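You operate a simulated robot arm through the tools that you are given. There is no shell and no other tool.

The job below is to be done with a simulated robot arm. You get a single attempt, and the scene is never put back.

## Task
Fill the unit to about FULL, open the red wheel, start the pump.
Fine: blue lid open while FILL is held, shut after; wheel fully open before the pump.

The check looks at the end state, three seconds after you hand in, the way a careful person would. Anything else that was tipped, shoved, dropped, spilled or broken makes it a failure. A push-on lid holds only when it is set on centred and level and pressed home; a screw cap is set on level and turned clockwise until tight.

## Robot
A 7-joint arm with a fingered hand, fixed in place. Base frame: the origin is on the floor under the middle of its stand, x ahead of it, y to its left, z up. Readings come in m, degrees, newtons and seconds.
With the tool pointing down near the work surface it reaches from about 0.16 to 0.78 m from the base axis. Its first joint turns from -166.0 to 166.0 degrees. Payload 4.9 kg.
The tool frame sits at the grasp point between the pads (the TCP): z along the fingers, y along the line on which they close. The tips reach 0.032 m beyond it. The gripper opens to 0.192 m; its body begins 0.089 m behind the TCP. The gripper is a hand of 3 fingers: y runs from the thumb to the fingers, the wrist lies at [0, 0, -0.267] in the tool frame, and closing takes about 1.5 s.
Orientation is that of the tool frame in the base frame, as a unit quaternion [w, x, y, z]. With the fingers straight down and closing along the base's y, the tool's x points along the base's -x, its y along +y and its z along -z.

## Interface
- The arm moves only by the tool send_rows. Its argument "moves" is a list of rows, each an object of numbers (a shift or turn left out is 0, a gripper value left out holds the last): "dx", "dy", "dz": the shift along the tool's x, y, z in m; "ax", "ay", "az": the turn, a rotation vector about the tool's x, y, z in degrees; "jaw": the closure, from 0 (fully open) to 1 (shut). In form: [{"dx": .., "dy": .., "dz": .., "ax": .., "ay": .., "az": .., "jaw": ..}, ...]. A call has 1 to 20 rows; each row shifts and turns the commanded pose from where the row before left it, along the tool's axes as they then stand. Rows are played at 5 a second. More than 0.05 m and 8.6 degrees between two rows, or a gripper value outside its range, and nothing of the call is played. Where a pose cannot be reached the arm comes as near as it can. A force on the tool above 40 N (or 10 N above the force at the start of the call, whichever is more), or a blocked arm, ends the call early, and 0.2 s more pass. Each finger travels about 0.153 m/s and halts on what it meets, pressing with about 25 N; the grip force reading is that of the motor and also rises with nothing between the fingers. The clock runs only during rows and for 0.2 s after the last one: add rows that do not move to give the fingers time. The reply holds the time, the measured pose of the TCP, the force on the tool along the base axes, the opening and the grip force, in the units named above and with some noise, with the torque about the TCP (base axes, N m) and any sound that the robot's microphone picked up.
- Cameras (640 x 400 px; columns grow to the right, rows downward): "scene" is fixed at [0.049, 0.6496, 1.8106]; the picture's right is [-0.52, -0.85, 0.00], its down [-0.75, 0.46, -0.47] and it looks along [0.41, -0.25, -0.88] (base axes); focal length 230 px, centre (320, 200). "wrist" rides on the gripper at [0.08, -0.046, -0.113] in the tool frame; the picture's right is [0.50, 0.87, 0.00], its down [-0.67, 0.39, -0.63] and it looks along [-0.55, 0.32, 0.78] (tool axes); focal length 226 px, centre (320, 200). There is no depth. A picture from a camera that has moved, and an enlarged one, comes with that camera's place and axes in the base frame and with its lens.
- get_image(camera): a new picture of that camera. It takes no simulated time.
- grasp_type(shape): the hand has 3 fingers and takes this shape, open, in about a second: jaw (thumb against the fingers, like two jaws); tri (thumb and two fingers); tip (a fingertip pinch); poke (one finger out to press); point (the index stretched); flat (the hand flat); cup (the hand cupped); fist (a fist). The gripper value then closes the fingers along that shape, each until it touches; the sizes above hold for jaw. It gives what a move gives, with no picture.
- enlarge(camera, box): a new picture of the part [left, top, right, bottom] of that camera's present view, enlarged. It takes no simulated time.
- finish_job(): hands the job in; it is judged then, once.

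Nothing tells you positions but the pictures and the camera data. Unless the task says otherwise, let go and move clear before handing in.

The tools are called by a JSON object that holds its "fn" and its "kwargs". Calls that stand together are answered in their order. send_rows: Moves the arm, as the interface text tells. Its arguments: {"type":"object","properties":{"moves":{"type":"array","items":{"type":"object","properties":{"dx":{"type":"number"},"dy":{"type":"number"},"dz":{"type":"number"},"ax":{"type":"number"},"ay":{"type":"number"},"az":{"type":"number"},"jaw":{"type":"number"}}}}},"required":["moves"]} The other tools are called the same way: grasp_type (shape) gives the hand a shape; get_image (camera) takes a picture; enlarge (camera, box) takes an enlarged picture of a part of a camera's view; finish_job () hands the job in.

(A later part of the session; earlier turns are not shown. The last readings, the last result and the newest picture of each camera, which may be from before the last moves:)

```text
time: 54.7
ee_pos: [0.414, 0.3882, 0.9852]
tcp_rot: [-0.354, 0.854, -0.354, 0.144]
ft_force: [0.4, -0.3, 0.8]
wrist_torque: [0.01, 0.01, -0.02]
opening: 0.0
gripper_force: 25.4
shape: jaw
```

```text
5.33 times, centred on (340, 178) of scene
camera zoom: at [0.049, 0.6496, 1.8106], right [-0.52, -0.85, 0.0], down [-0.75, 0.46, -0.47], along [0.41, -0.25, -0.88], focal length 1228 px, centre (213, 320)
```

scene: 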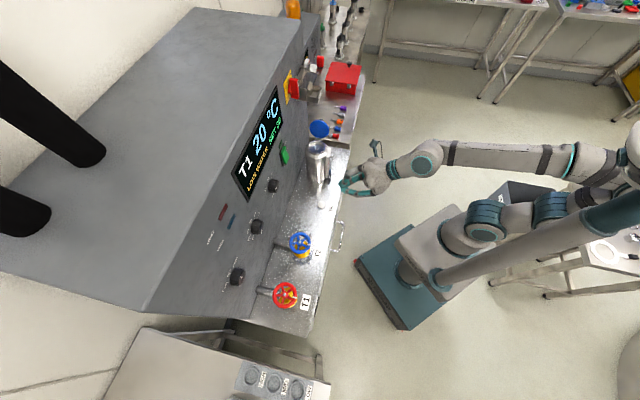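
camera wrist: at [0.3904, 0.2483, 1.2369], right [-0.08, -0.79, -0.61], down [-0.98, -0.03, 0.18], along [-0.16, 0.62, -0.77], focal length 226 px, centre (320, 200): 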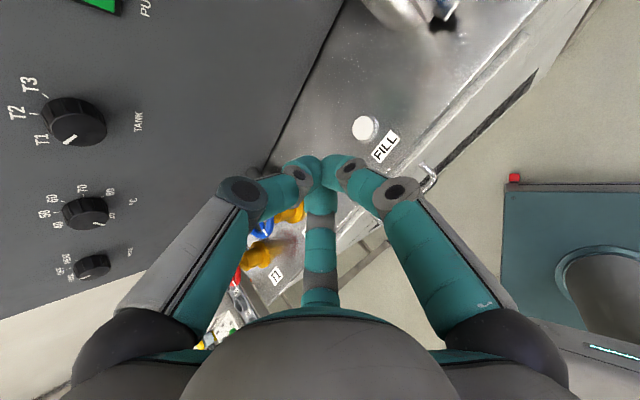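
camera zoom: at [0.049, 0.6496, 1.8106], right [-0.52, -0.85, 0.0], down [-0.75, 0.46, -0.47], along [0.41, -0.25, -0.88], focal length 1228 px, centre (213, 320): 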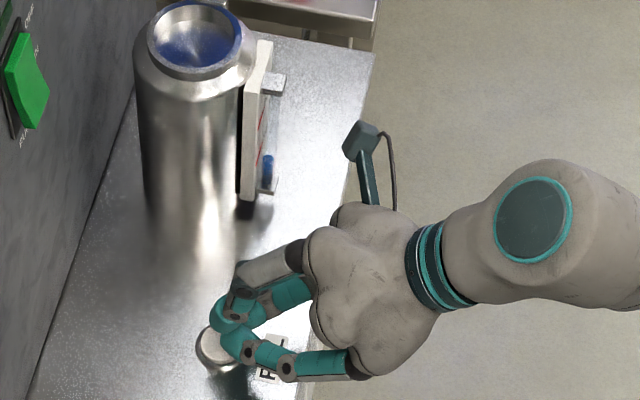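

I'm nearly centred over the button (about 3 mm off). I'll correct that and descend 2 cm.

{"fn": "send_rows", "kwargs": {"moves": [{"dx": 0.003}, {"dy": 0.00353, "dz": 0.00355}, {"dy": 0.00353, "dz": 0.00355}, {"dy": 0.00353, "dz": 0.00355}, {"dy": 0.00353, "dz": 0.00355}, {}]}}

{"fn": "enlarge", "kwargs": {"camera": "wrist", "box": [260, 90, 420, 220]}}

{"fn": "enlarge", "kwargs": {"camera": "scene", "box": [300, 150, 360, 215]}}

```text
time: 56.1
ee_pos: [0.4189, 0.3863, 0.9641]
tcp_rot: [-0.354, 0.853, -0.355, 0.144]
ft_force: [-0.4, -0.2, 0.8]
wrist_torque: [-0.01, -0.02, 0.0]
opening: 0.0
gripper_force: 24.6
shape: jaw
```

```text
3.08 times, centred on (340, 155) of wrist
camera zoom: at [0.4414, 0.2968, 1.0756], right [-0.08, -0.79, -0.61], down [-0.98, -0.03, 0.18], along [-0.16, 0.62, -0.77], focal length 696 px, centre (258, 338)
```

zoom: 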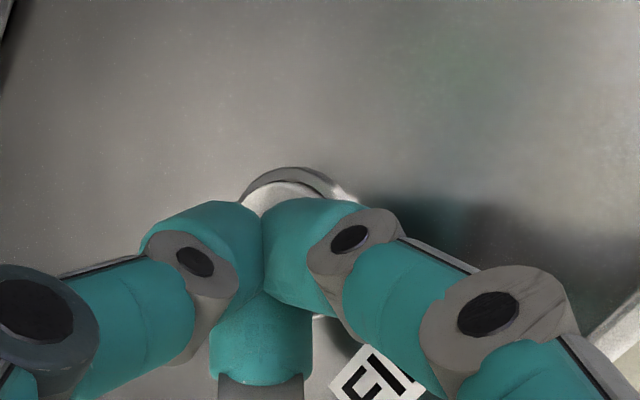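

```text
6.15 times, centred on (330, 182) of scene
camera zoom: at [0.049, 0.6496, 1.8106], right [-0.52, -0.85, 0.0], down [-0.75, 0.46, -0.47], along [0.41, -0.25, -0.88], focal length 1417 px, centre (258, 308)
```

zoom: 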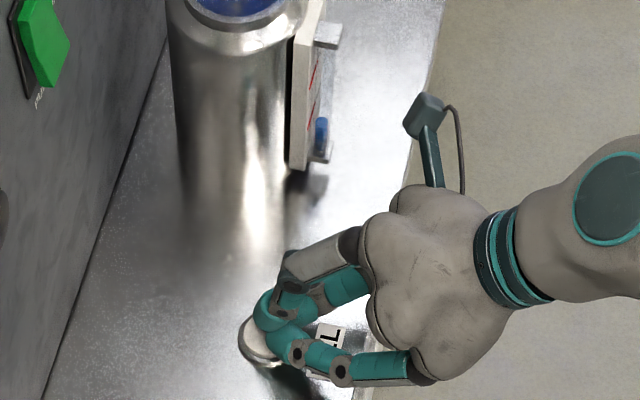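

I'm centred over the button. Now I'll press down gently in small steps.

{"fn": "send_rows", "kwargs": {"moves": [{"dy": 0.00141, "dz": 0.00142}, {"dy": 0.00141, "dz": 0.00142}, {"dy": 0.00141, "dz": 0.00142}]}}

{"fn": "enlarge", "kwargs": {"camera": "scene", "box": [320, 150, 344, 185]}}

```text
time: 56.9
ee_pos: [0.4195, 0.3873, 0.9598]
tcp_rot: [-0.354, 0.853, -0.356, 0.144]
ft_force: [-0.3, -0.2, 2.5]
wrist_torque: [0.04, 0.01, 0.01]
opening: 0.0
gripper_force: 25.2
shape: jaw
heard: click
```

```text
11.43 times, centred on (332, 168) of scene
camera zoom: at [0.049, 0.6496, 1.8106], right [-0.52, -0.85, 0.0], down [-0.75, 0.46, -0.47], along [0.41, -0.25, -0.88], focal length 2631 px, centre (183, 571)
```

zoom: 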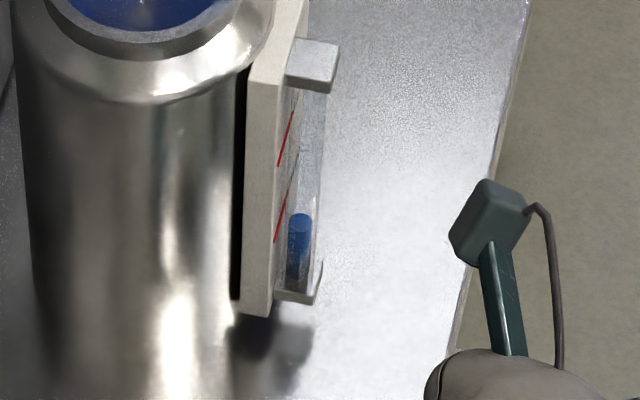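

There was a click, so the FILL button is down at only 2.5 N. I'll hold for one second and check the gauge.

{"fn": "send_rows", "kwargs": {"moves": [{}, {}, {}, {}, {}]}}

{"fn": "enlarge", "kwargs": {"camera": "scene", "box": [320, 150, 344, 185]}}

{"fn": "enlarge", "kwargs": {"camera": "scene", "box": [230, 80, 300, 210]}}

```text
time: 58.1
ee_pos: [0.4183, 0.3871, 0.9599]
tcp_rot: [-0.354, 0.854, -0.354, 0.144]
ft_force: [0.9, 0.7, 2.2]
wrist_torque: [0.05, -0.05, 0.01]
opening: 0.0
gripper_force: 24.7
shape: jaw
```

```text
11.43 times, centred on (332, 168) of scene
camera zoom: at [0.049, 0.6496, 1.8106], right [-0.52, -0.85, 0.0], down [-0.75, 0.46, -0.47], along [0.41, -0.25, -0.88], focal length 2631 px, centre (183, 571)
```

zoom: 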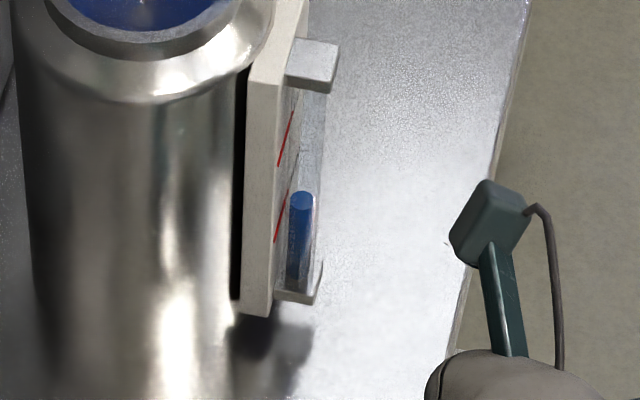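

```text
3.08 times, centred on (265, 145) of scene
camera zoom: at [0.049, 0.6496, 1.8106], right [-0.52, -0.85, 0.0], down [-0.75, 0.46, -0.47], along [0.41, -0.25, -0.88], focal length 708 px, centre (489, 369)
```

zoom: 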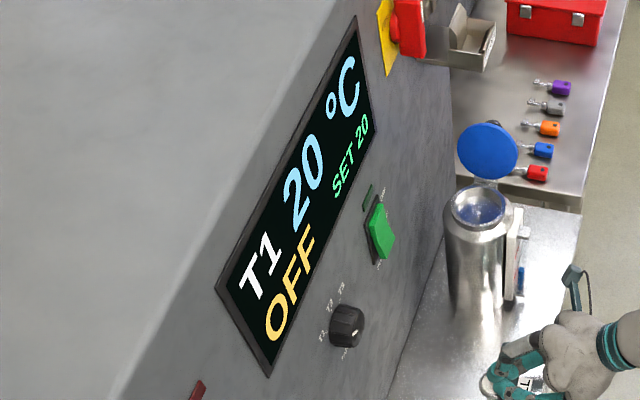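

Filling works: LOW WATER has gone and the level is rising about 18 px/s in this view. FULL should be at y≈139 here (surface now at about 197), so I'll hold two more seconds and recheck.

{"fn": "send_rows", "kwargs": {"moves": [{}, {}, {}, {}, {}, {}, {}, {}]}}

{"fn": "enlarge", "kwargs": {"camera": "scene", "box": [320, 150, 344, 185]}}

```text
time: 59.9
ee_pos: [0.4189, 0.3864, 0.9596]
tcp_rot: [-0.354, 0.853, -0.355, 0.144]
ft_force: [0.7, 0.2, 2.3]
wrist_torque: [0.06, -0.03, 0.01]
opening: 0.0001
gripper_force: 25.5
shape: jaw
```

```text
11.43 times, centred on (332, 168) of scene
camera zoom: at [0.049, 0.6496, 1.8106], right [-0.52, -0.85, 0.0], down [-0.75, 0.46, -0.47], along [0.41, -0.25, -0.88], focal length 2631 px, centre (183, 571)
```

zoom: 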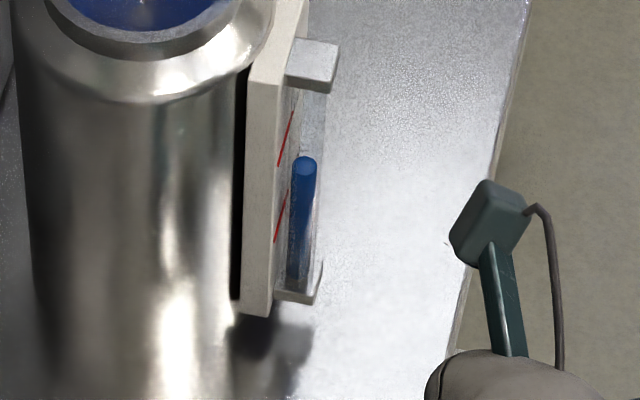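

The level is close now (surface at about 163, FULL at about 139). I'll hold about one second more.

{"fn": "send_rows", "kwargs": {"moves": [{}, {}, {}]}}

{"fn": "enlarge", "kwargs": {"camera": "scene", "box": [322, 155, 340, 180]}}

```text
time: 60.7
ee_pos: [0.4181, 0.3873, 0.9601]
tcp_rot: [-0.353, 0.854, -0.354, 0.144]
ft_force: [0.1, 0.7, 2.2]
wrist_torque: [0.04, -0.01, 0.04]
opening: 0.0002
gripper_force: 24.7
shape: jaw
```

```text
16.00 times, centred on (331, 168) of scene
camera zoom: at [0.049, 0.6496, 1.8106], right [-0.52, -0.85, 0.0], down [-0.75, 0.46, -0.47], along [0.41, -0.25, -0.88], focal length 3683 px, centre (144, 720)
```

zoom: 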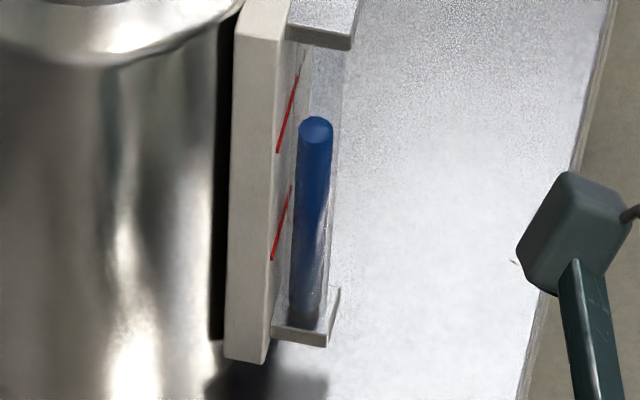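

The surface is about half a second below FULL. I'll hold two more rows (0.4 s), then lift off.

{"fn": "send_rows", "kwargs": {"moves": [{}, {}, {"dy": -0.0106, "dz": -0.0107}, {"dy": -0.0106, "dz": -0.0107}, {}]}}

{"fn": "enlarge", "kwargs": {"camera": "scene", "box": [322, 155, 340, 180]}}

```text
time: 61.9
ee_pos: [0.4198, 0.3862, 0.9898]
tcp_rot: [-0.354, 0.853, -0.354, 0.144]
ft_force: [0.0, -0.2, 0.1]
wrist_torque: [-0.01, 0.02, 0.0]
opening: 0.0
gripper_force: 24.9
shape: jaw
```

```text
16.00 times, centred on (331, 168) of scene
camera zoom: at [0.049, 0.6496, 1.8106], right [-0.52, -0.85, 0.0], down [-0.75, 0.46, -0.47], along [0.41, -0.25, -0.88], focal length 3683 px, centre (144, 720)
```

zoom: 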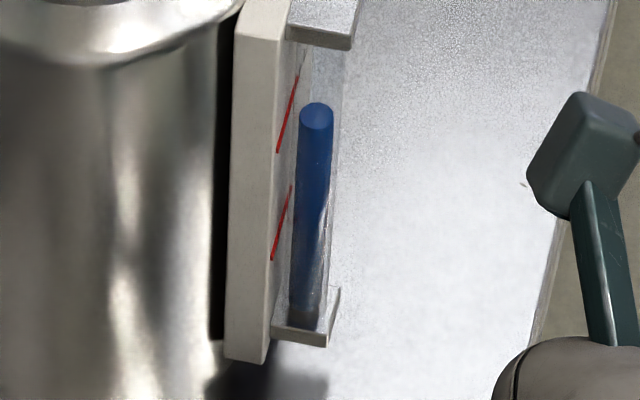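

The level sits right about at FULL and FILL is released. I'll lift away, move back in front of the vessel and check the gauge from the front with the wrist camera.

{"fn": "send_rows", "kwargs": {"moves": [{"dx": -0.0008, "dy": -0.0114, "dz": -0.0366}, {"dx": -0.0008, "dy": -0.0114, "dz": -0.0366}, {"dx": -0.0008, "dy": -0.0114, "dz": -0.0366}, {"dx": -0.0007, "dy": -0.0114, "dz": -0.0365}, {"dy": -0.00845, "dz": -0.0424}, {"dy": -0.00845, "dz": -0.0424}, {"dy": -0.00845, "dz": -0.0424}, {"ax": 6.6}, {"ax": 6.6}, {"ax": 6.6}, {"ax": 6.6}, {"dx": 0.04}, {"dx": 0.04}, {}]}}

{"fn": "get_image", "kwargs": {"camera": "wrist"}}

{"fn": "enlarge", "kwargs": {"camera": "scene", "box": [322, 155, 340, 180]}}

```text
time: 62.4
ee_pos: [0.3744, 0.3475, 0.9499]
tcp_rot: [-0.296, 0.875, -0.366, 0.114]
ft_force: [-1.8, -1.6, 17.4]
wrist_torque: [0.16, -0.15, -0.02]
opening: 0.0
gripper_force: 25.0
shape: jaw
stopped in row 2: the force on the tool passed its limit at 46 N (the readings are from after the stop); the commanded pose is now the measured one
```

```text
taken
camera wrist: at [0.4095, 0.2666, 1.0651], right [-0.15, -0.84, -0.53], down [-0.96, -0.01, 0.28], along [-0.24, 0.55, -0.8], focal length 226 px, centre (320, 200)
```

wrist: 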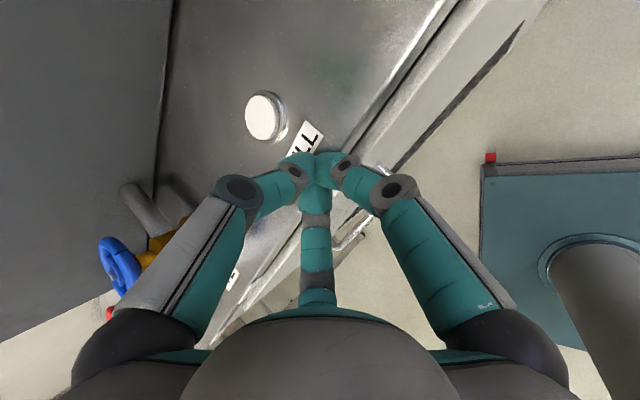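

```text
16.00 times, centred on (331, 168) of scene
camera zoom: at [0.049, 0.6496, 1.8106], right [-0.52, -0.85, 0.0], down [-0.75, 0.46, -0.47], along [0.41, -0.25, -0.88], focal length 3683 px, centre (144, 720)
```

zoom: 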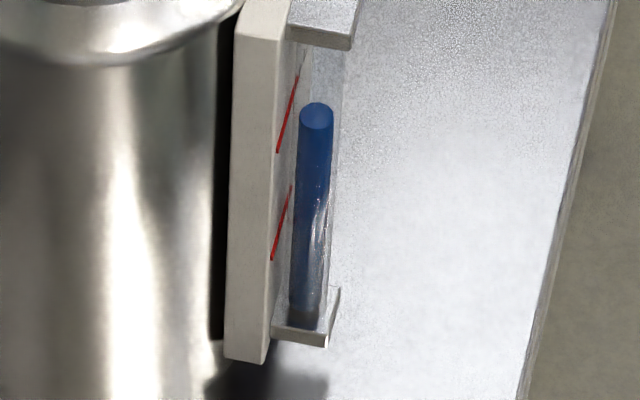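

The arm swung unexpectedly: it dipped and touched the surface near the FILL label with a brief 46 N. I'll look at the whole scene before moving again.

{"fn": "get_image", "kwargs": {"camera": "scene"}}

{"fn": "enlarge", "kwargs": {"camera": "scene", "box": [290, 140, 410, 230]}}

{"fn": "enlarge", "kwargs": {"camera": "wrist", "box": [220, 80, 420, 230]}}

```text
taken
```

scene: 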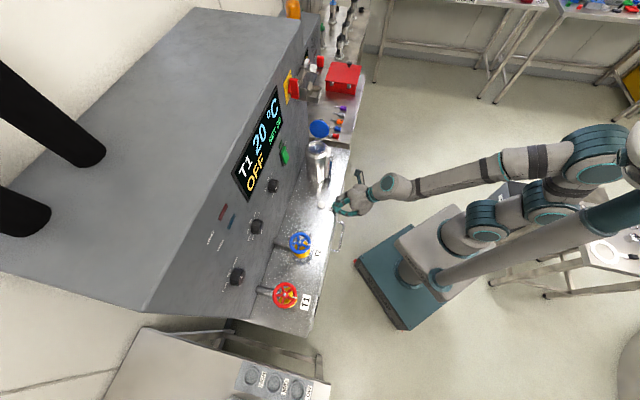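

```text
4.44 times, centred on (350, 185) of scene
camera zoom: at [0.049, 0.6496, 1.8106], right [-0.52, -0.85, 0.0], down [-0.75, 0.46, -0.47], along [0.41, -0.25, -0.88], focal length 1023 px, centre (187, 267)
```

zoom: 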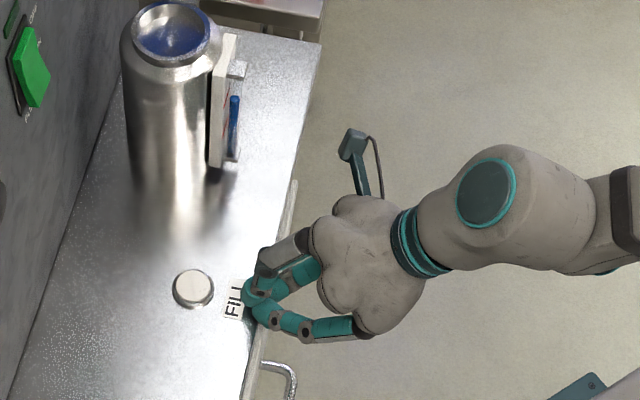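

```text
2.67 times, centred on (320, 155) of wrist
camera zoom: at [0.4095, 0.2666, 1.0651], right [-0.15, -0.84, -0.53], down [-0.96, -0.01, 0.28], along [-0.24, 0.55, -0.8], focal length 603 px, centre (320, 320)
```

zoom: 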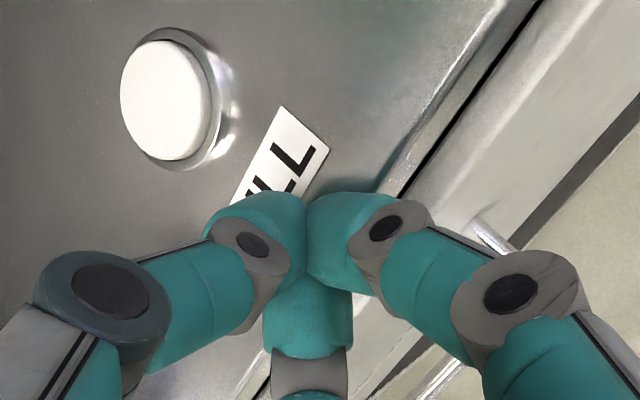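

Nothing looks disturbed; the arm apparently switched its elbow posture. I'll lift straight up in small steps and verify that it tracks.

{"fn": "send_rows", "kwargs": {"moves": [{"dy": -0.003, "dz": -0.004}, {"dy": -0.006, "dz": -0.008}, {"dy": -0.006, "dz": -0.008}, {}]}}

{"fn": "enlarge", "kwargs": {"camera": "scene", "box": [290, 140, 410, 230]}}

```text
time: 63.4
ee_pos: [0.3739, 0.3443, 0.9706]
tcp_rot: [-0.292, 0.876, -0.367, 0.112]
ft_force: [-0.5, -0.5, 0.5]
wrist_torque: [0.01, 0.02, 0.03]
opening: 0.0001
gripper_force: 25.1
shape: jaw
```

```text
4.44 times, centred on (350, 185) of scene
camera zoom: at [0.049, 0.6496, 1.8106], right [-0.52, -0.85, 0.0], down [-0.75, 0.46, -0.47], along [0.41, -0.25, -0.88], focal length 1023 px, centre (187, 267)
```

zoom: 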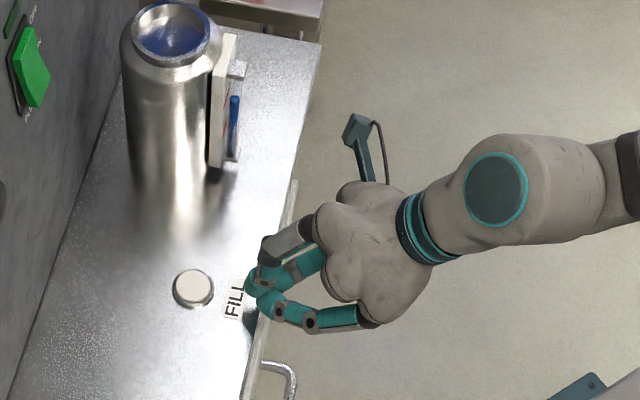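

It tracks properly again. I'll keep rising in moderate steps.

{"fn": "send_rows", "kwargs": {"moves": [{"dy": -0.012, "dz": -0.016}, {"dy": -0.012, "dz": -0.016}, {"dy": -0.012, "dz": -0.016}, {"dy": -0.012, "dz": -0.016}, {}]}}

{"fn": "send_rows", "kwargs": {"moves": [{"dy": -0.012, "dz": -0.016}, {"dy": -0.012, "dz": -0.016}, {"dy": -0.012, "dz": -0.016}, {"dy": -0.012, "dz": -0.016}, {"dy": -0.012, "dz": -0.016}, {"dy": -0.012, "dz": -0.016}, {}]}}

{"fn": "get_image", "kwargs": {"camera": "scene"}}

```text
time: 64.6
ee_pos: [0.3749, 0.3433, 1.0502]
tcp_rot: [-0.291, 0.876, -0.368, 0.112]
ft_force: [0.9, 0.0, 0.0]
wrist_torque: [-0.02, 0.02, -0.01]
opening: 0.0
gripper_force: 25.2
shape: jaw
```

```text
time: 66.2
ee_pos: [0.3838, 0.3393, 1.1544]
tcp_rot: [-0.294, 0.876, -0.366, 0.109]
ft_force: [-0.3, 0.6, 0.1]
wrist_torque: [0.03, -0.01, -0.03]
opening: 0.0002
gripper_force: 25.1
shape: jaw
out of reach, approached as far as the arm can: row 5, 6
```

```text
taken
```

scene: 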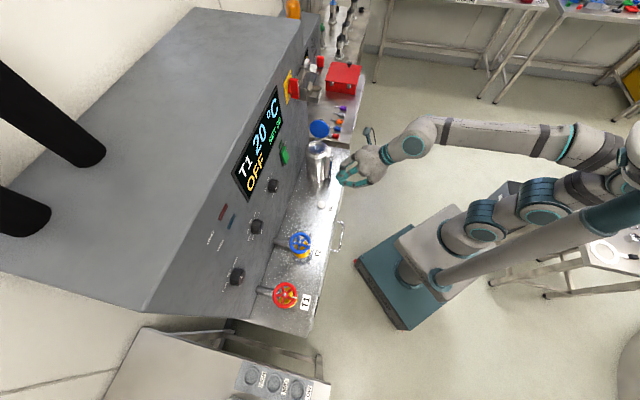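

It hit a joint limit at this height on this branch. I'll back away from the panel and try the sideways move in small steps.

{"fn": "send_rows", "kwargs": {"moves": [{"dy": 0.016, "dz": -0.012}, {"dy": 0.016, "dz": -0.012}, {"dy": 0.016, "dz": -0.012}, {"dx": 0.02}, {"dx": 0.02}, {"dx": 0.02}, {"dx": 0.02}, {}]}}

{"fn": "get_image", "kwargs": {"camera": "scene"}}

```text
time: 68.0
ee_pos: [0.3958, 0.2412, 1.1539]
tcp_rot: [-0.291, 0.876, -0.367, 0.111]
ft_force: [-0.1, 0.3, -0.6]
wrist_torque: [-0.05, 0.0, -0.01]
opening: 0.0001
gripper_force: 25.5
shape: jaw
```

```text
taken
```

scene: 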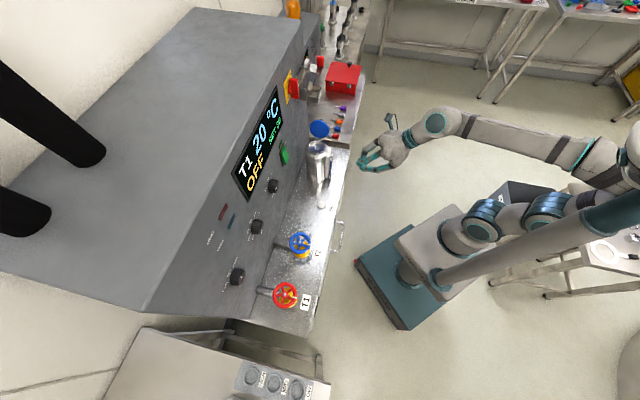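

That tracked well. I'll check the gauge from the front with the wrist camera here.

{"fn": "get_image", "kwargs": {"camera": "wrist"}}

```text
taken
camera wrist: at [0.4318, 0.1621, 1.2694], right [-0.15, -0.84, -0.52], down [-0.96, -0.01, 0.29], along [-0.25, 0.54, -0.8], focal length 226 px, centre (320, 200)
```

wrist: 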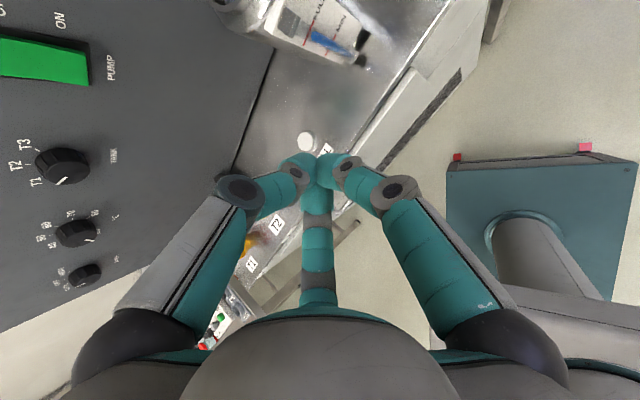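

{"fn": "enlarge", "kwargs": {"camera": "wrist", "box": [240, 0, 400, 80]}}

```text
4.00 times, centred on (320, 40) of wrist
camera zoom: at [0.4318, 0.1621, 1.2694], right [-0.15, -0.84, -0.52], down [-0.96, -0.01, 0.29], along [-0.25, 0.54, -0.8], focal length 904 px, centre (320, 840)
```

zoom: 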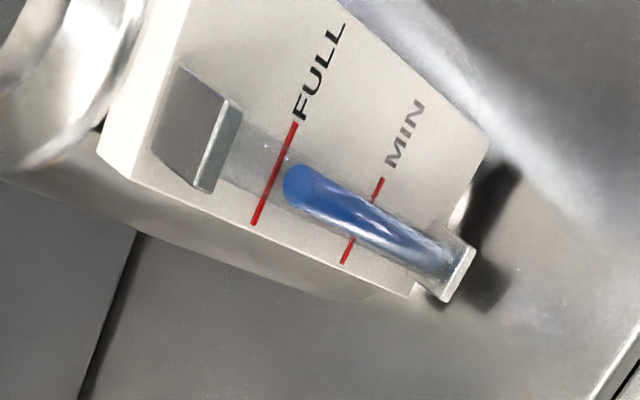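

From the front, and allowing for the tube standing proud of the scale, the water is right at FULL. Next I'll close the lid: slide right and pitch back up in moderate steps.

{"fn": "send_rows", "kwargs": {"moves": [{"dx": 0.02}, {"dx": 0.02}, {"dx": 0.02}, {"dx": 0.02}, {"dx": 0.02}, {"dx": 0.02}, {"dx": 0.02}, {"dx": 0.02}, {"dx": 0.011}, {}]}}

{"fn": "send_rows", "kwargs": {"moves": [{"ax": 7.0}, {"ax": 7.0}, {"ax": 7.0}, {"ax": 7.0}, {"ax": 6.4}, {}]}}

{"fn": "get_image", "kwargs": {"camera": "scene"}}

```text
time: 70.2
ee_pos: [0.5189, 0.1206, 1.1488]
tcp_rot: [-0.292, 0.876, -0.367, 0.112]
ft_force: [-0.4, -0.4, 0.6]
wrist_torque: [0.0, -0.02, 0.01]
opening: 0.0002
gripper_force: 25.0
shape: jaw
```

```text
time: 71.6
ee_pos: [0.5168, 0.1209, 1.1512]
tcp_rot: [-0.538, 0.75, -0.318, 0.216]
ft_force: [-0.5, 0.0, -0.2]
wrist_torque: [-0.03, -0.01, 0.03]
opening: 0.0
gripper_force: 25.0
shape: jaw
```

```text
taken
```

scene: 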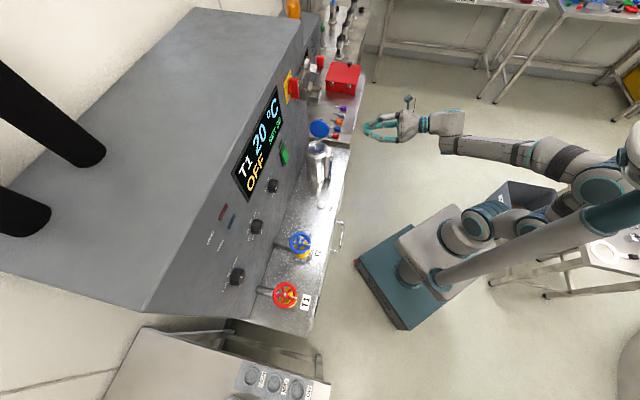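

I'm back in front with the right tilt. Now I'll open the fingers and roll about the hinge axis direction to match the open lid's knob.

{"fn": "send_rows", "kwargs": {"moves": [{"ay": -2.549, "az": 7.578, "jaw": 0.79}, {"ay": -2.549, "az": 7.578}, {"ay": -2.549, "az": 7.578}, {"ay": -2.549, "az": 7.578}, {"ay": -2.549, "az": 7.578}, {"ay": -2.549, "az": 7.578}, {"ay": -2.549, "az": 7.578}, {"ay": -2.549, "az": 7.578}, {"ay": -2.549, "az": 7.578}, {"ay": -2.549, "az": 7.578}, {"ay": -2.549, "az": 7.578}, {"ay": -2.549, "az": 7.578}, {"ay": -2.549, "az": 7.578}, {}]}}

{"fn": "get_image", "kwargs": {"camera": "scene"}}

{"fn": "get_image", "kwargs": {"camera": "wrist"}}

```text
time: 74.6
ee_pos: [0.5174, 0.1204, 1.1512]
tcp_rot: [0.572, -0.279, 0.621, 0.458]
ft_force: [-0.1, 0.2, -0.8]
wrist_torque: [0.01, -0.02, -0.03]
opening: 0.04
gripper_force: 0.1
shape: jaw
```

```text
taken
```

scene: 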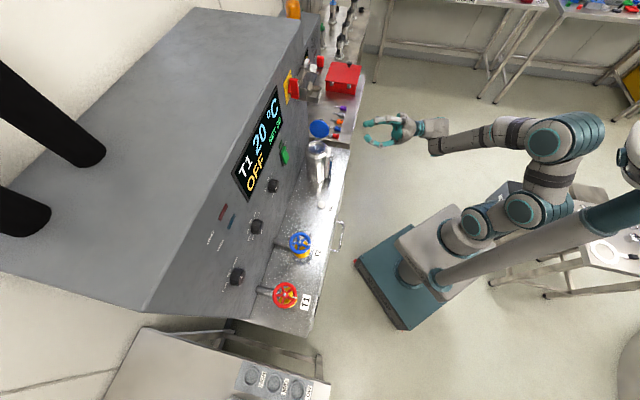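

```text
taken
camera wrist: at [0.4899, 0.0149, 1.0532], right [-0.85, 0.46, -0.27], down [-0.5, -0.51, 0.7], along [0.18, 0.73, 0.66], focal length 226 px, centre (320, 200)
```

wrist: 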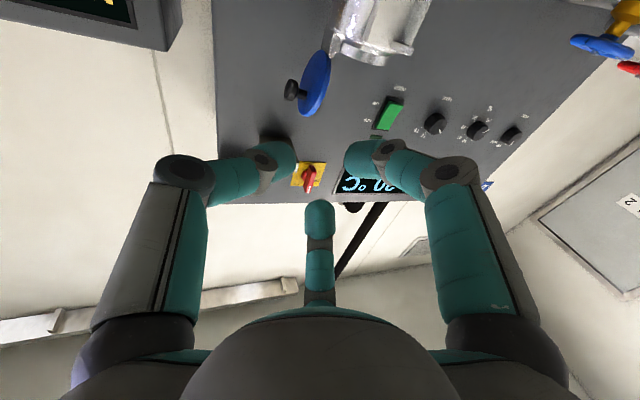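

The orientation matches the release pose. I'll advance along the hinge axis to a standoff and check the alignment with the knob.

{"fn": "send_rows", "kwargs": {"moves": [{"dy": -0.0096, "dz": 0.0284}, {"dy": -0.0096, "dz": 0.0284}, {"dy": -0.0096, "dz": 0.0284}, {"dy": -0.0096, "dz": 0.0284}, {}]}}

{"fn": "enlarge", "kwargs": {"camera": "wrist", "box": [200, 60, 440, 250]}}

{"fn": "enlarge", "kwargs": {"camera": "scene", "box": [290, 90, 410, 170]}}

```text
time: 75.8
ee_pos: [0.6034, 0.2038, 1.1501]
tcp_rot: [0.572, -0.279, 0.621, 0.457]
ft_force: [0.0, -0.4, -0.3]
wrist_torque: [0.0, 0.01, -0.02]
opening: 0.0399
gripper_force: 0.0
shape: jaw
```

```text
2.11 times, centred on (320, 155) of wrist
camera zoom: at [0.5759, 0.0974, 1.0518], right [-0.85, 0.46, -0.27], down [-0.5, -0.51, 0.7], along [0.18, 0.73, 0.66], focal length 476 px, centre (320, 295)
```

zoom: 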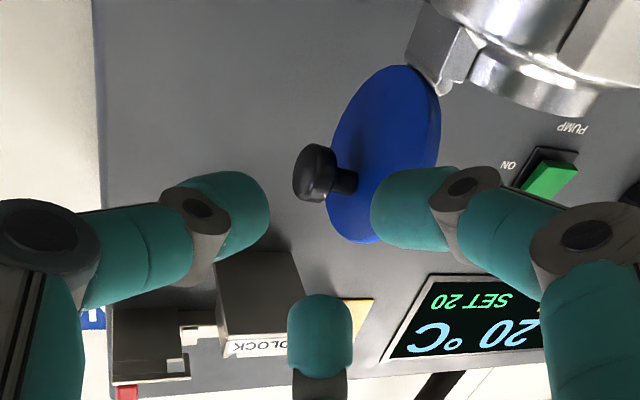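

```text
5.00 times, centred on (350, 130) of scene
camera zoom: at [0.049, 0.6496, 1.8106], right [-0.52, -0.85, 0.0], down [-0.75, 0.46, -0.47], along [0.41, -0.25, -0.88], focal length 1151 px, centre (170, 550)
```

zoom: 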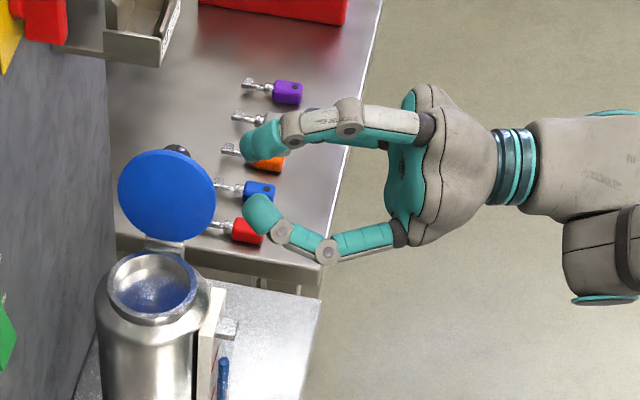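

Seen from here, the lid has settled about 6° back from where I let go. I'll adjust the roll and offset to match before advancing.

{"fn": "send_rows", "kwargs": {"moves": [{"ay": 1.912, "az": -5.683}, {"dx": -0.0034, "dy": 0.0071, "dz": 0.0024}, {"dy": -0.0048, "dz": 0.0142}, {"dy": -0.0048, "dz": 0.0142}, {}]}}

{"fn": "enlarge", "kwargs": {"camera": "wrist", "box": [200, 60, 440, 250]}}

{"fn": "enlarge", "kwargs": {"camera": "scene", "box": [300, 110, 370, 160]}}

```text
time: 77.0
ee_pos: [0.6198, 0.2314, 1.1534]
tcp_rot: [0.584, -0.317, 0.616, 0.423]
ft_force: [-0.7, 0.0, -0.2]
wrist_torque: [0.01, -0.02, -0.03]
opening: 0.0398
gripper_force: 0.1
shape: jaw
```

```text
2.11 times, centred on (320, 155) of wrist
camera zoom: at [0.5997, 0.1182, 1.062], right [-0.82, 0.43, -0.36], down [-0.55, -0.46, 0.7], along [0.13, 0.77, 0.62], focal length 476 px, centre (320, 295)
```

zoom: 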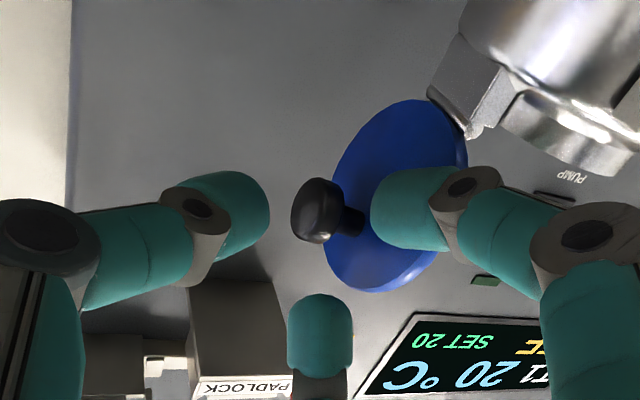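

```text
8.00 times, centred on (335, 135) of scene
camera zoom: at [0.049, 0.6496, 1.8106], right [-0.52, -0.85, 0.0], down [-0.75, 0.46, -0.47], along [0.41, -0.25, -0.88], focal length 1842 px, centre (200, 720)
```

zoom: 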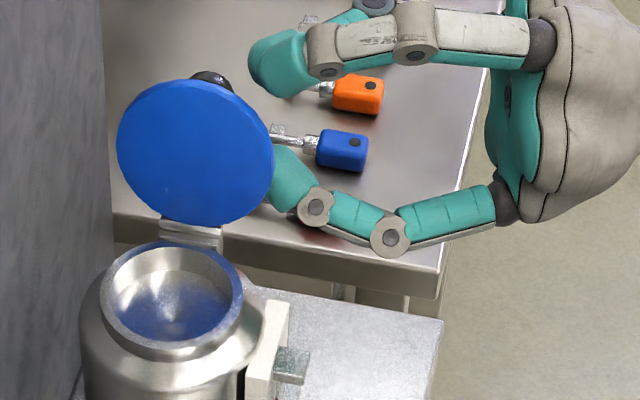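

The knob is centred now. I'll advance the last 29 mm along the axis.

{"fn": "send_rows", "kwargs": {"moves": [{"dx": -0.0007, "dy": -0.0033, "dz": 0.0095}, {"dx": -0.0006, "dy": -0.0033, "dz": 0.0095}, {"dy": -0.0025, "dz": 0.008}, {}]}}

{"fn": "enlarge", "kwargs": {"camera": "wrist", "box": [200, 60, 440, 250]}}

{"fn": "enlarge", "kwargs": {"camera": "scene", "box": [300, 110, 370, 160]}}

```text
time: 78.0
ee_pos: [0.6396, 0.2518, 1.1554]
tcp_rot: [0.584, -0.316, 0.616, 0.423]
ft_force: [0.5, -0.6, 0.9]
wrist_torque: [0.0, 0.02, 0.02]
opening: 0.04
gripper_force: 0.0
shape: jaw
```

```text
2.11 times, centred on (320, 155) of wrist
camera zoom: at [0.6194, 0.138, 1.0633], right [-0.82, 0.43, -0.36], down [-0.55, -0.46, 0.7], along [0.13, 0.77, 0.62], focal length 476 px, centre (320, 295)
```

zoom: 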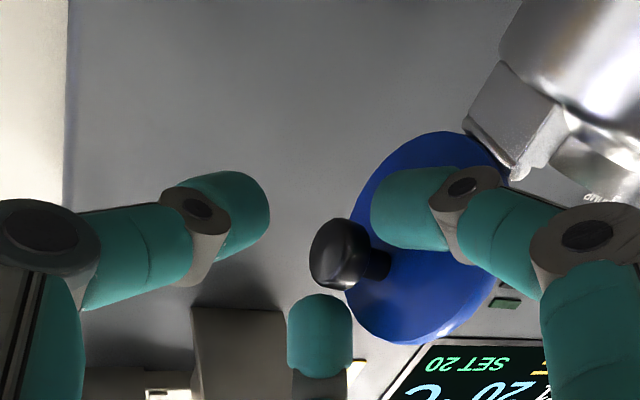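

```text
8.00 times, centred on (335, 135) of scene
camera zoom: at [0.049, 0.6496, 1.8106], right [-0.52, -0.85, 0.0], down [-0.75, 0.46, -0.47], along [0.41, -0.25, -0.88], focal length 1842 px, centre (200, 720)
```

zoom: 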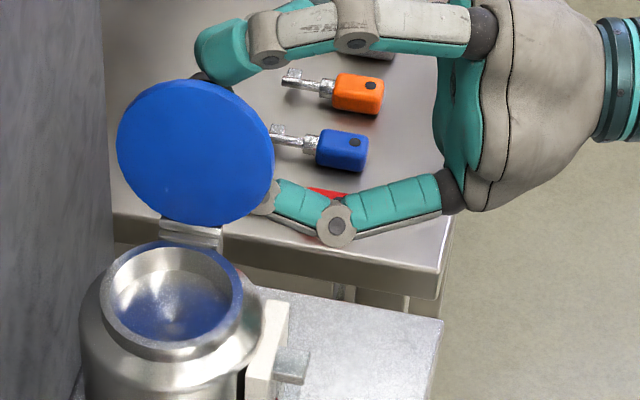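

The knob is now right between the fingertips with no contact force. Closing the grip.

{"fn": "send_rows", "kwargs": {"moves": [{"jaw": 1.0}, {}, {}, {}, {}, {}]}}

{"fn": "enlarge", "kwargs": {"camera": "wrist", "box": [200, 60, 440, 250]}}

```text
time: 79.4
ee_pos: [0.6386, 0.2501, 1.1536]
tcp_rot: [0.584, -0.316, 0.616, 0.423]
ft_force: [5.5, 5.2, 2.3]
wrist_torque: [0.04, -0.01, -0.12]
opening: 0.0034
gripper_force: 25.1
shape: jaw
```

```text
2.11 times, centred on (320, 155) of wrist
camera zoom: at [0.6195, 0.1381, 1.0634], right [-0.82, 0.43, -0.36], down [-0.55, -0.46, 0.7], along [0.13, 0.77, 0.62], focal length 476 px, centre (320, 295)
```

zoom: 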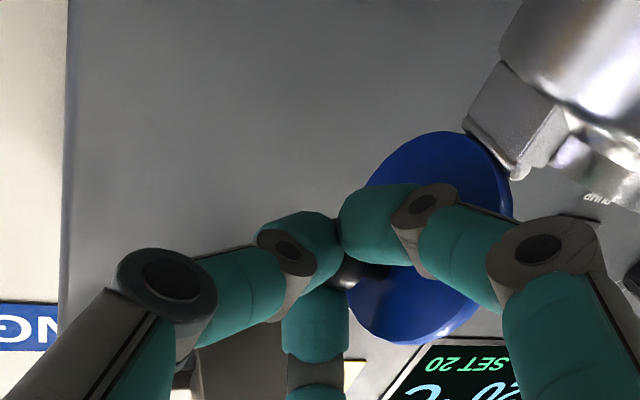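

Gripped. Now I'll swing the lid back along the reverse arc in 6° steps, watching the force.

{"fn": "send_rows", "kwargs": {"moves": [{"dx": -0.00416, "dy": 0.00565, "dz": 0.0019, "ay": 1.912, "az": -5.683}, {"dx": -0.00416, "dy": 0.00565, "dz": 0.0019, "ay": 1.912, "az": -5.683}, {}]}}

{"fn": "enlarge", "kwargs": {"camera": "scene", "box": [300, 110, 370, 160]}}

```text
time: 80.2
ee_pos: [0.6312, 0.2593, 1.1651]
tcp_rot: [0.602, -0.391, 0.6, 0.352]
ft_force: [3.1, 1.6, 1.2]
wrist_torque: [0.09, -0.04, -0.05]
opening: 0.0032
gripper_force: 25.0
shape: jaw
```

```text
8.00 times, centred on (335, 135) of scene
camera zoom: at [0.049, 0.6496, 1.8106], right [-0.52, -0.85, 0.0], down [-0.75, 0.46, -0.47], along [0.41, -0.25, -0.88], focal length 1842 px, centre (200, 720)
```

zoom: 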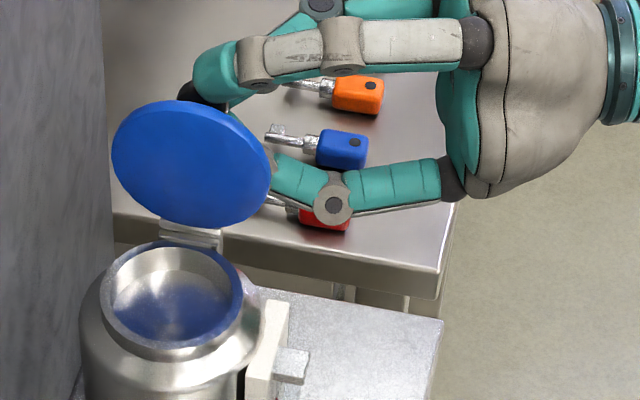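

The lid is following with low force. Continuing to close.

{"fn": "send_rows", "kwargs": {"moves": [{"dx": -0.00416, "dy": 0.00565, "dz": 0.0019, "ay": 1.912, "az": -5.683}, {"dx": -0.00416, "dy": 0.00565, "dz": 0.0019, "ay": 1.912, "az": -5.683}, {"dx": -0.00416, "dy": 0.00565, "dz": 0.0019, "ay": 1.912, "az": -5.683}, {"dx": -0.00416, "dy": 0.00565, "dz": 0.0019, "ay": 1.912, "az": -5.683}, {}]}}

{"fn": "send_rows", "kwargs": {"moves": [{"dx": -0.00416, "dy": 0.00565, "dz": 0.0019, "ay": 1.912, "az": -5.683}, {"dx": -0.00416, "dy": 0.00565, "dz": 0.0019, "ay": 1.912, "az": -5.683}, {"dx": -0.00416, "dy": 0.00565, "dz": 0.0019, "ay": 1.912, "az": -5.683}, {"dx": -0.00416, "dy": 0.00565, "dz": 0.0019, "ay": 1.912, "az": -5.683}, {}]}}

{"fn": "enlarge", "kwargs": {"camera": "scene", "box": [300, 110, 370, 160]}}

```text
time: 81.4
ee_pos: [0.6125, 0.2782, 1.1768]
tcp_rot: [0.619, -0.524, 0.55, 0.2]
ft_force: [2.6, 3.1, 2.4]
wrist_torque: [0.09, -0.05, -0.02]
opening: 0.0032
gripper_force: 24.7
shape: jaw
```

```text
time: 82.6
ee_pos: [0.5924, 0.299, 1.1761]
tcp_rot: [-0.609, 0.635, -0.475, -0.039]
ft_force: [-1.4, 3.6, 7.2]
wrist_torque: [0.27, -0.05, 0.1]
opening: 0.0031
gripper_force: 25.1
shape: jaw
```

```text
8.00 times, centred on (335, 135) of scene
camera zoom: at [0.049, 0.6496, 1.8106], right [-0.52, -0.85, 0.0], down [-0.75, 0.46, -0.47], along [0.41, -0.25, -0.88], focal length 1842 px, centre (200, 720)
```

zoom: 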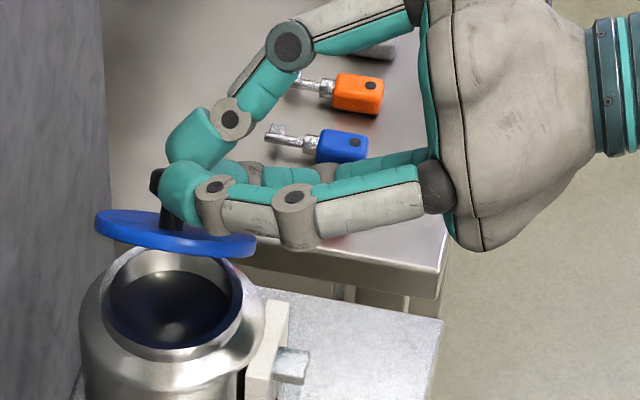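

The lid is at about 40°. Continuing down.

{"fn": "send_rows", "kwargs": {"moves": [{"dx": -0.00416, "dy": 0.00565, "dz": 0.0019, "ay": 1.912, "az": -5.683}, {"dx": -0.00416, "dy": 0.00565, "dz": 0.0019, "ay": 1.912, "az": -5.683}, {"dx": -0.00416, "dy": 0.00565, "dz": 0.0019, "ay": 1.912, "az": -5.683}, {}]}}

{"fn": "enlarge", "kwargs": {"camera": "scene", "box": [300, 120, 360, 160]}}

```text
time: 83.6
ee_pos: [0.5775, 0.314, 1.1678]
tcp_rot: [-0.584, 0.699, -0.406, 0.083]
ft_force: [-11.4, 4.3, 14.5]
wrist_torque: [0.32, 0.0, 0.34]
opening: 0.0029
gripper_force: 24.8
shape: jaw
```

```text
10.00 times, centred on (330, 140) of scene
camera zoom: at [0.049, 0.6496, 1.8106], right [-0.52, -0.85, 0.0], down [-0.75, 0.46, -0.47], along [0.41, -0.25, -0.88], focal length 2302 px, centre (220, 800)
```

zoom: 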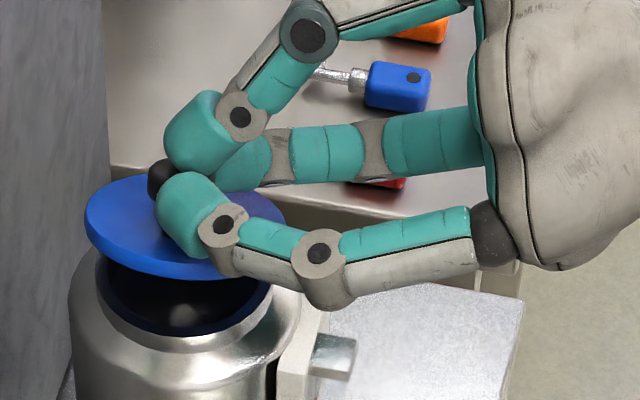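

The hand is about 4 mm too near the hinge, which makes side force. I'll correct that and then continue the arc.

{"fn": "send_rows", "kwargs": {"moves": [{"dx": -0.0028, "dy": 0.001, "dz": 0.0003}, {"dx": -0.00461, "dy": 0.00576, "dz": 0.00194, "ay": 1.912, "az": -5.683}, {"dx": -0.00461, "dy": 0.00576, "dz": 0.00194, "ay": 1.912, "az": -5.683}, {}]}}

{"fn": "enlarge", "kwargs": {"camera": "scene", "box": [300, 120, 360, 160]}}

```text
time: 84.6
ee_pos: [0.5677, 0.3228, 1.1578]
tcp_rot: [-0.557, 0.733, -0.355, 0.164]
ft_force: [-2.8, 5.2, 4.1]
wrist_torque: [0.11, -0.06, 0.11]
opening: 0.0031
gripper_force: 25.0
shape: jaw
```

```text
10.00 times, centred on (330, 140) of scene
camera zoom: at [0.049, 0.6496, 1.8106], right [-0.52, -0.85, 0.0], down [-0.75, 0.46, -0.47], along [0.41, -0.25, -0.88], focal length 2302 px, centre (220, 800)
```

zoom: 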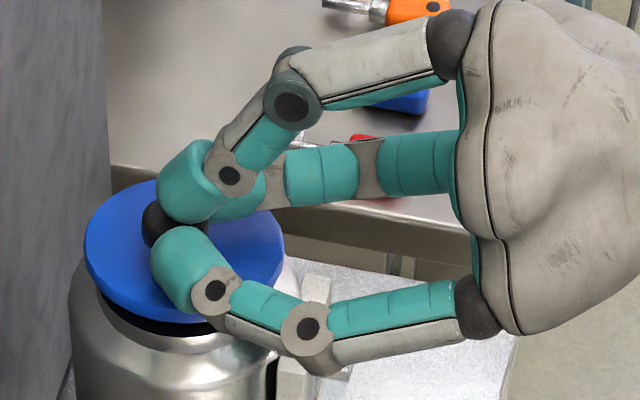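

Nearly closed (about 9°). Two more steps will bring it level.

{"fn": "send_rows", "kwargs": {"moves": [{"dx": -0.00461, "dy": 0.00576, "dz": 0.00194, "ay": 1.912, "az": -5.683}, {"dx": -0.0022, "dy": 0.0029, "dz": 0.001, "ay": 0.956, "az": -2.84}, {}]}}

{"fn": "enlarge", "kwargs": {"camera": "scene", "box": [300, 120, 360, 160]}}

```text
time: 85.4
ee_pos: [0.5628, 0.329, 1.1494]
tcp_rot: [-0.535, 0.752, -0.313, 0.222]
ft_force: [0.6, -3.5, 5.5]
wrist_torque: [0.0, -0.09, -0.11]
opening: 0.0028
gripper_force: 24.8
shape: jaw
```

```text
10.00 times, centred on (330, 140) of scene
camera zoom: at [0.049, 0.6496, 1.8106], right [-0.52, -0.85, 0.0], down [-0.75, 0.46, -0.47], along [0.41, -0.25, -0.88], focal length 2302 px, centre (220, 800)
```

zoom: 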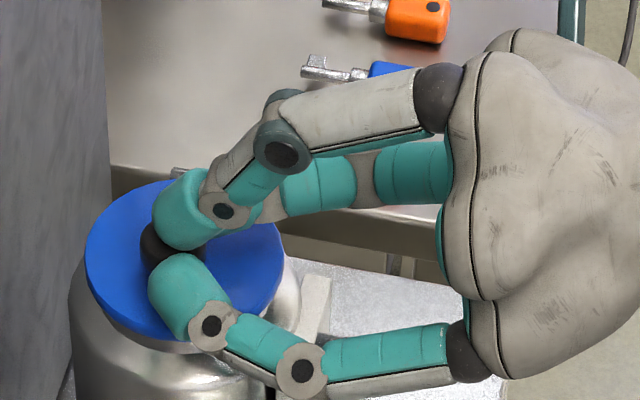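

The lid is almost level. I'll press down a few millimetres while holding the knob to seat it.

{"fn": "send_rows", "kwargs": {"moves": [{"dy": 0.0019, "dz": 0.0006}, {"dy": 0.0019, "dz": 0.0006}, {}]}}

{"fn": "enlarge", "kwargs": {"camera": "scene", "box": [300, 125, 350, 160]}}

{"fn": "enlarge", "kwargs": {"camera": "wrist", "box": [240, 60, 480, 220]}}

```text
time: 86.2
ee_pos: [0.5629, 0.3267, 1.1495]
tcp_rot: [-0.536, 0.751, -0.313, 0.224]
ft_force: [3.9, -6.6, 13.8]
wrist_torque: [0.13, -0.25, -0.24]
opening: 0.003
gripper_force: 25.3
shape: jaw
```

```text
11.43 times, centred on (325, 142) of scene
camera zoom: at [0.049, 0.6496, 1.8106], right [-0.52, -0.85, 0.0], down [-0.75, 0.46, -0.47], along [0.41, -0.25, -0.88], focal length 2631 px, centre (263, 857)
```

zoom: 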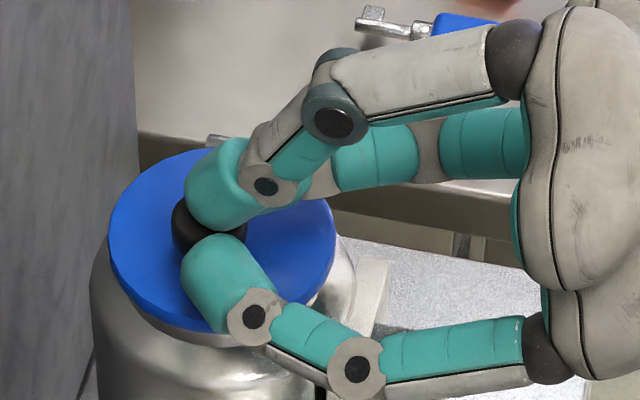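

```text
2.50 times, centred on (360, 140) of wrist
camera zoom: at [0.5526, 0.2069, 1.228], right [0.15, -0.55, -0.82], down [-0.99, -0.03, -0.16], along [0.06, 0.83, -0.55], focal length 565 px, centre (220, 350)
```

zoom: 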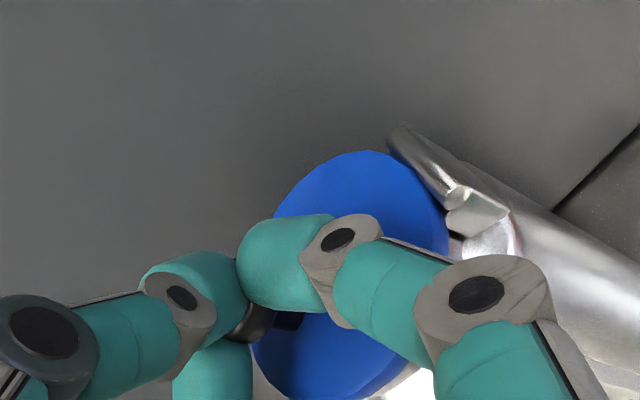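

The lid outline matches the original closed position, and pressing gives a firm 14 N. I'll release the knob and rise.

{"fn": "send_rows", "kwargs": {"moves": [{"dy": -0.0025, "dz": -0.0008}, {"jaw": 0.8}, {}, {}, {}]}}

{"fn": "enlarge", "kwargs": {"camera": "scene", "box": [300, 125, 350, 160]}}

{"fn": "enlarge", "kwargs": {"camera": "wrist", "box": [200, 60, 440, 220]}}

```text
time: 87.4
ee_pos: [0.5622, 0.328, 1.1489]
tcp_rot: [-0.535, 0.752, -0.313, 0.222]
ft_force: [0.5, 0.5, -0.1]
wrist_torque: [-0.05, 0.0, -0.01]
opening: 0.038
gripper_force: 0.0
shape: jaw
```

```text
11.43 times, centred on (325, 142) of scene
camera zoom: at [0.049, 0.6496, 1.8106], right [-0.52, -0.85, 0.0], down [-0.75, 0.46, -0.47], along [0.41, -0.25, -0.88], focal length 2631 px, centre (263, 857)
```

zoom: 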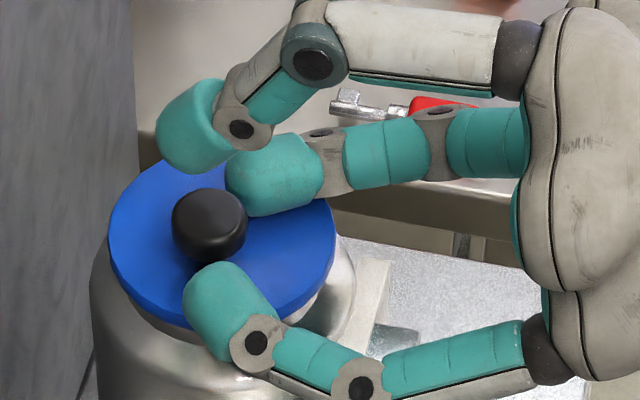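

```text
2.50 times, centred on (320, 140) of wrist
camera zoom: at [0.5526, 0.2071, 1.2277], right [0.15, -0.55, -0.82], down [-0.99, -0.03, -0.16], along [0.06, 0.83, -0.55], focal length 565 px, centre (320, 350)
```

zoom: 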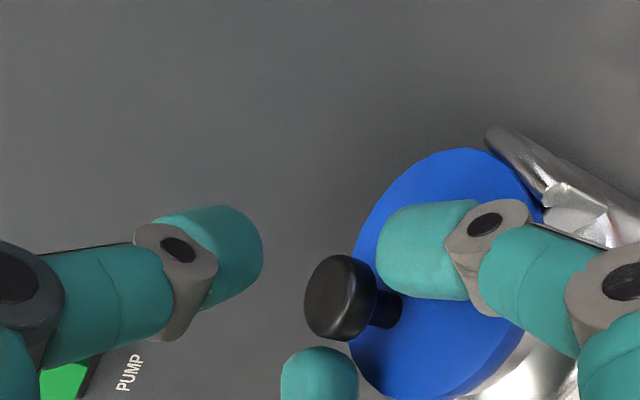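

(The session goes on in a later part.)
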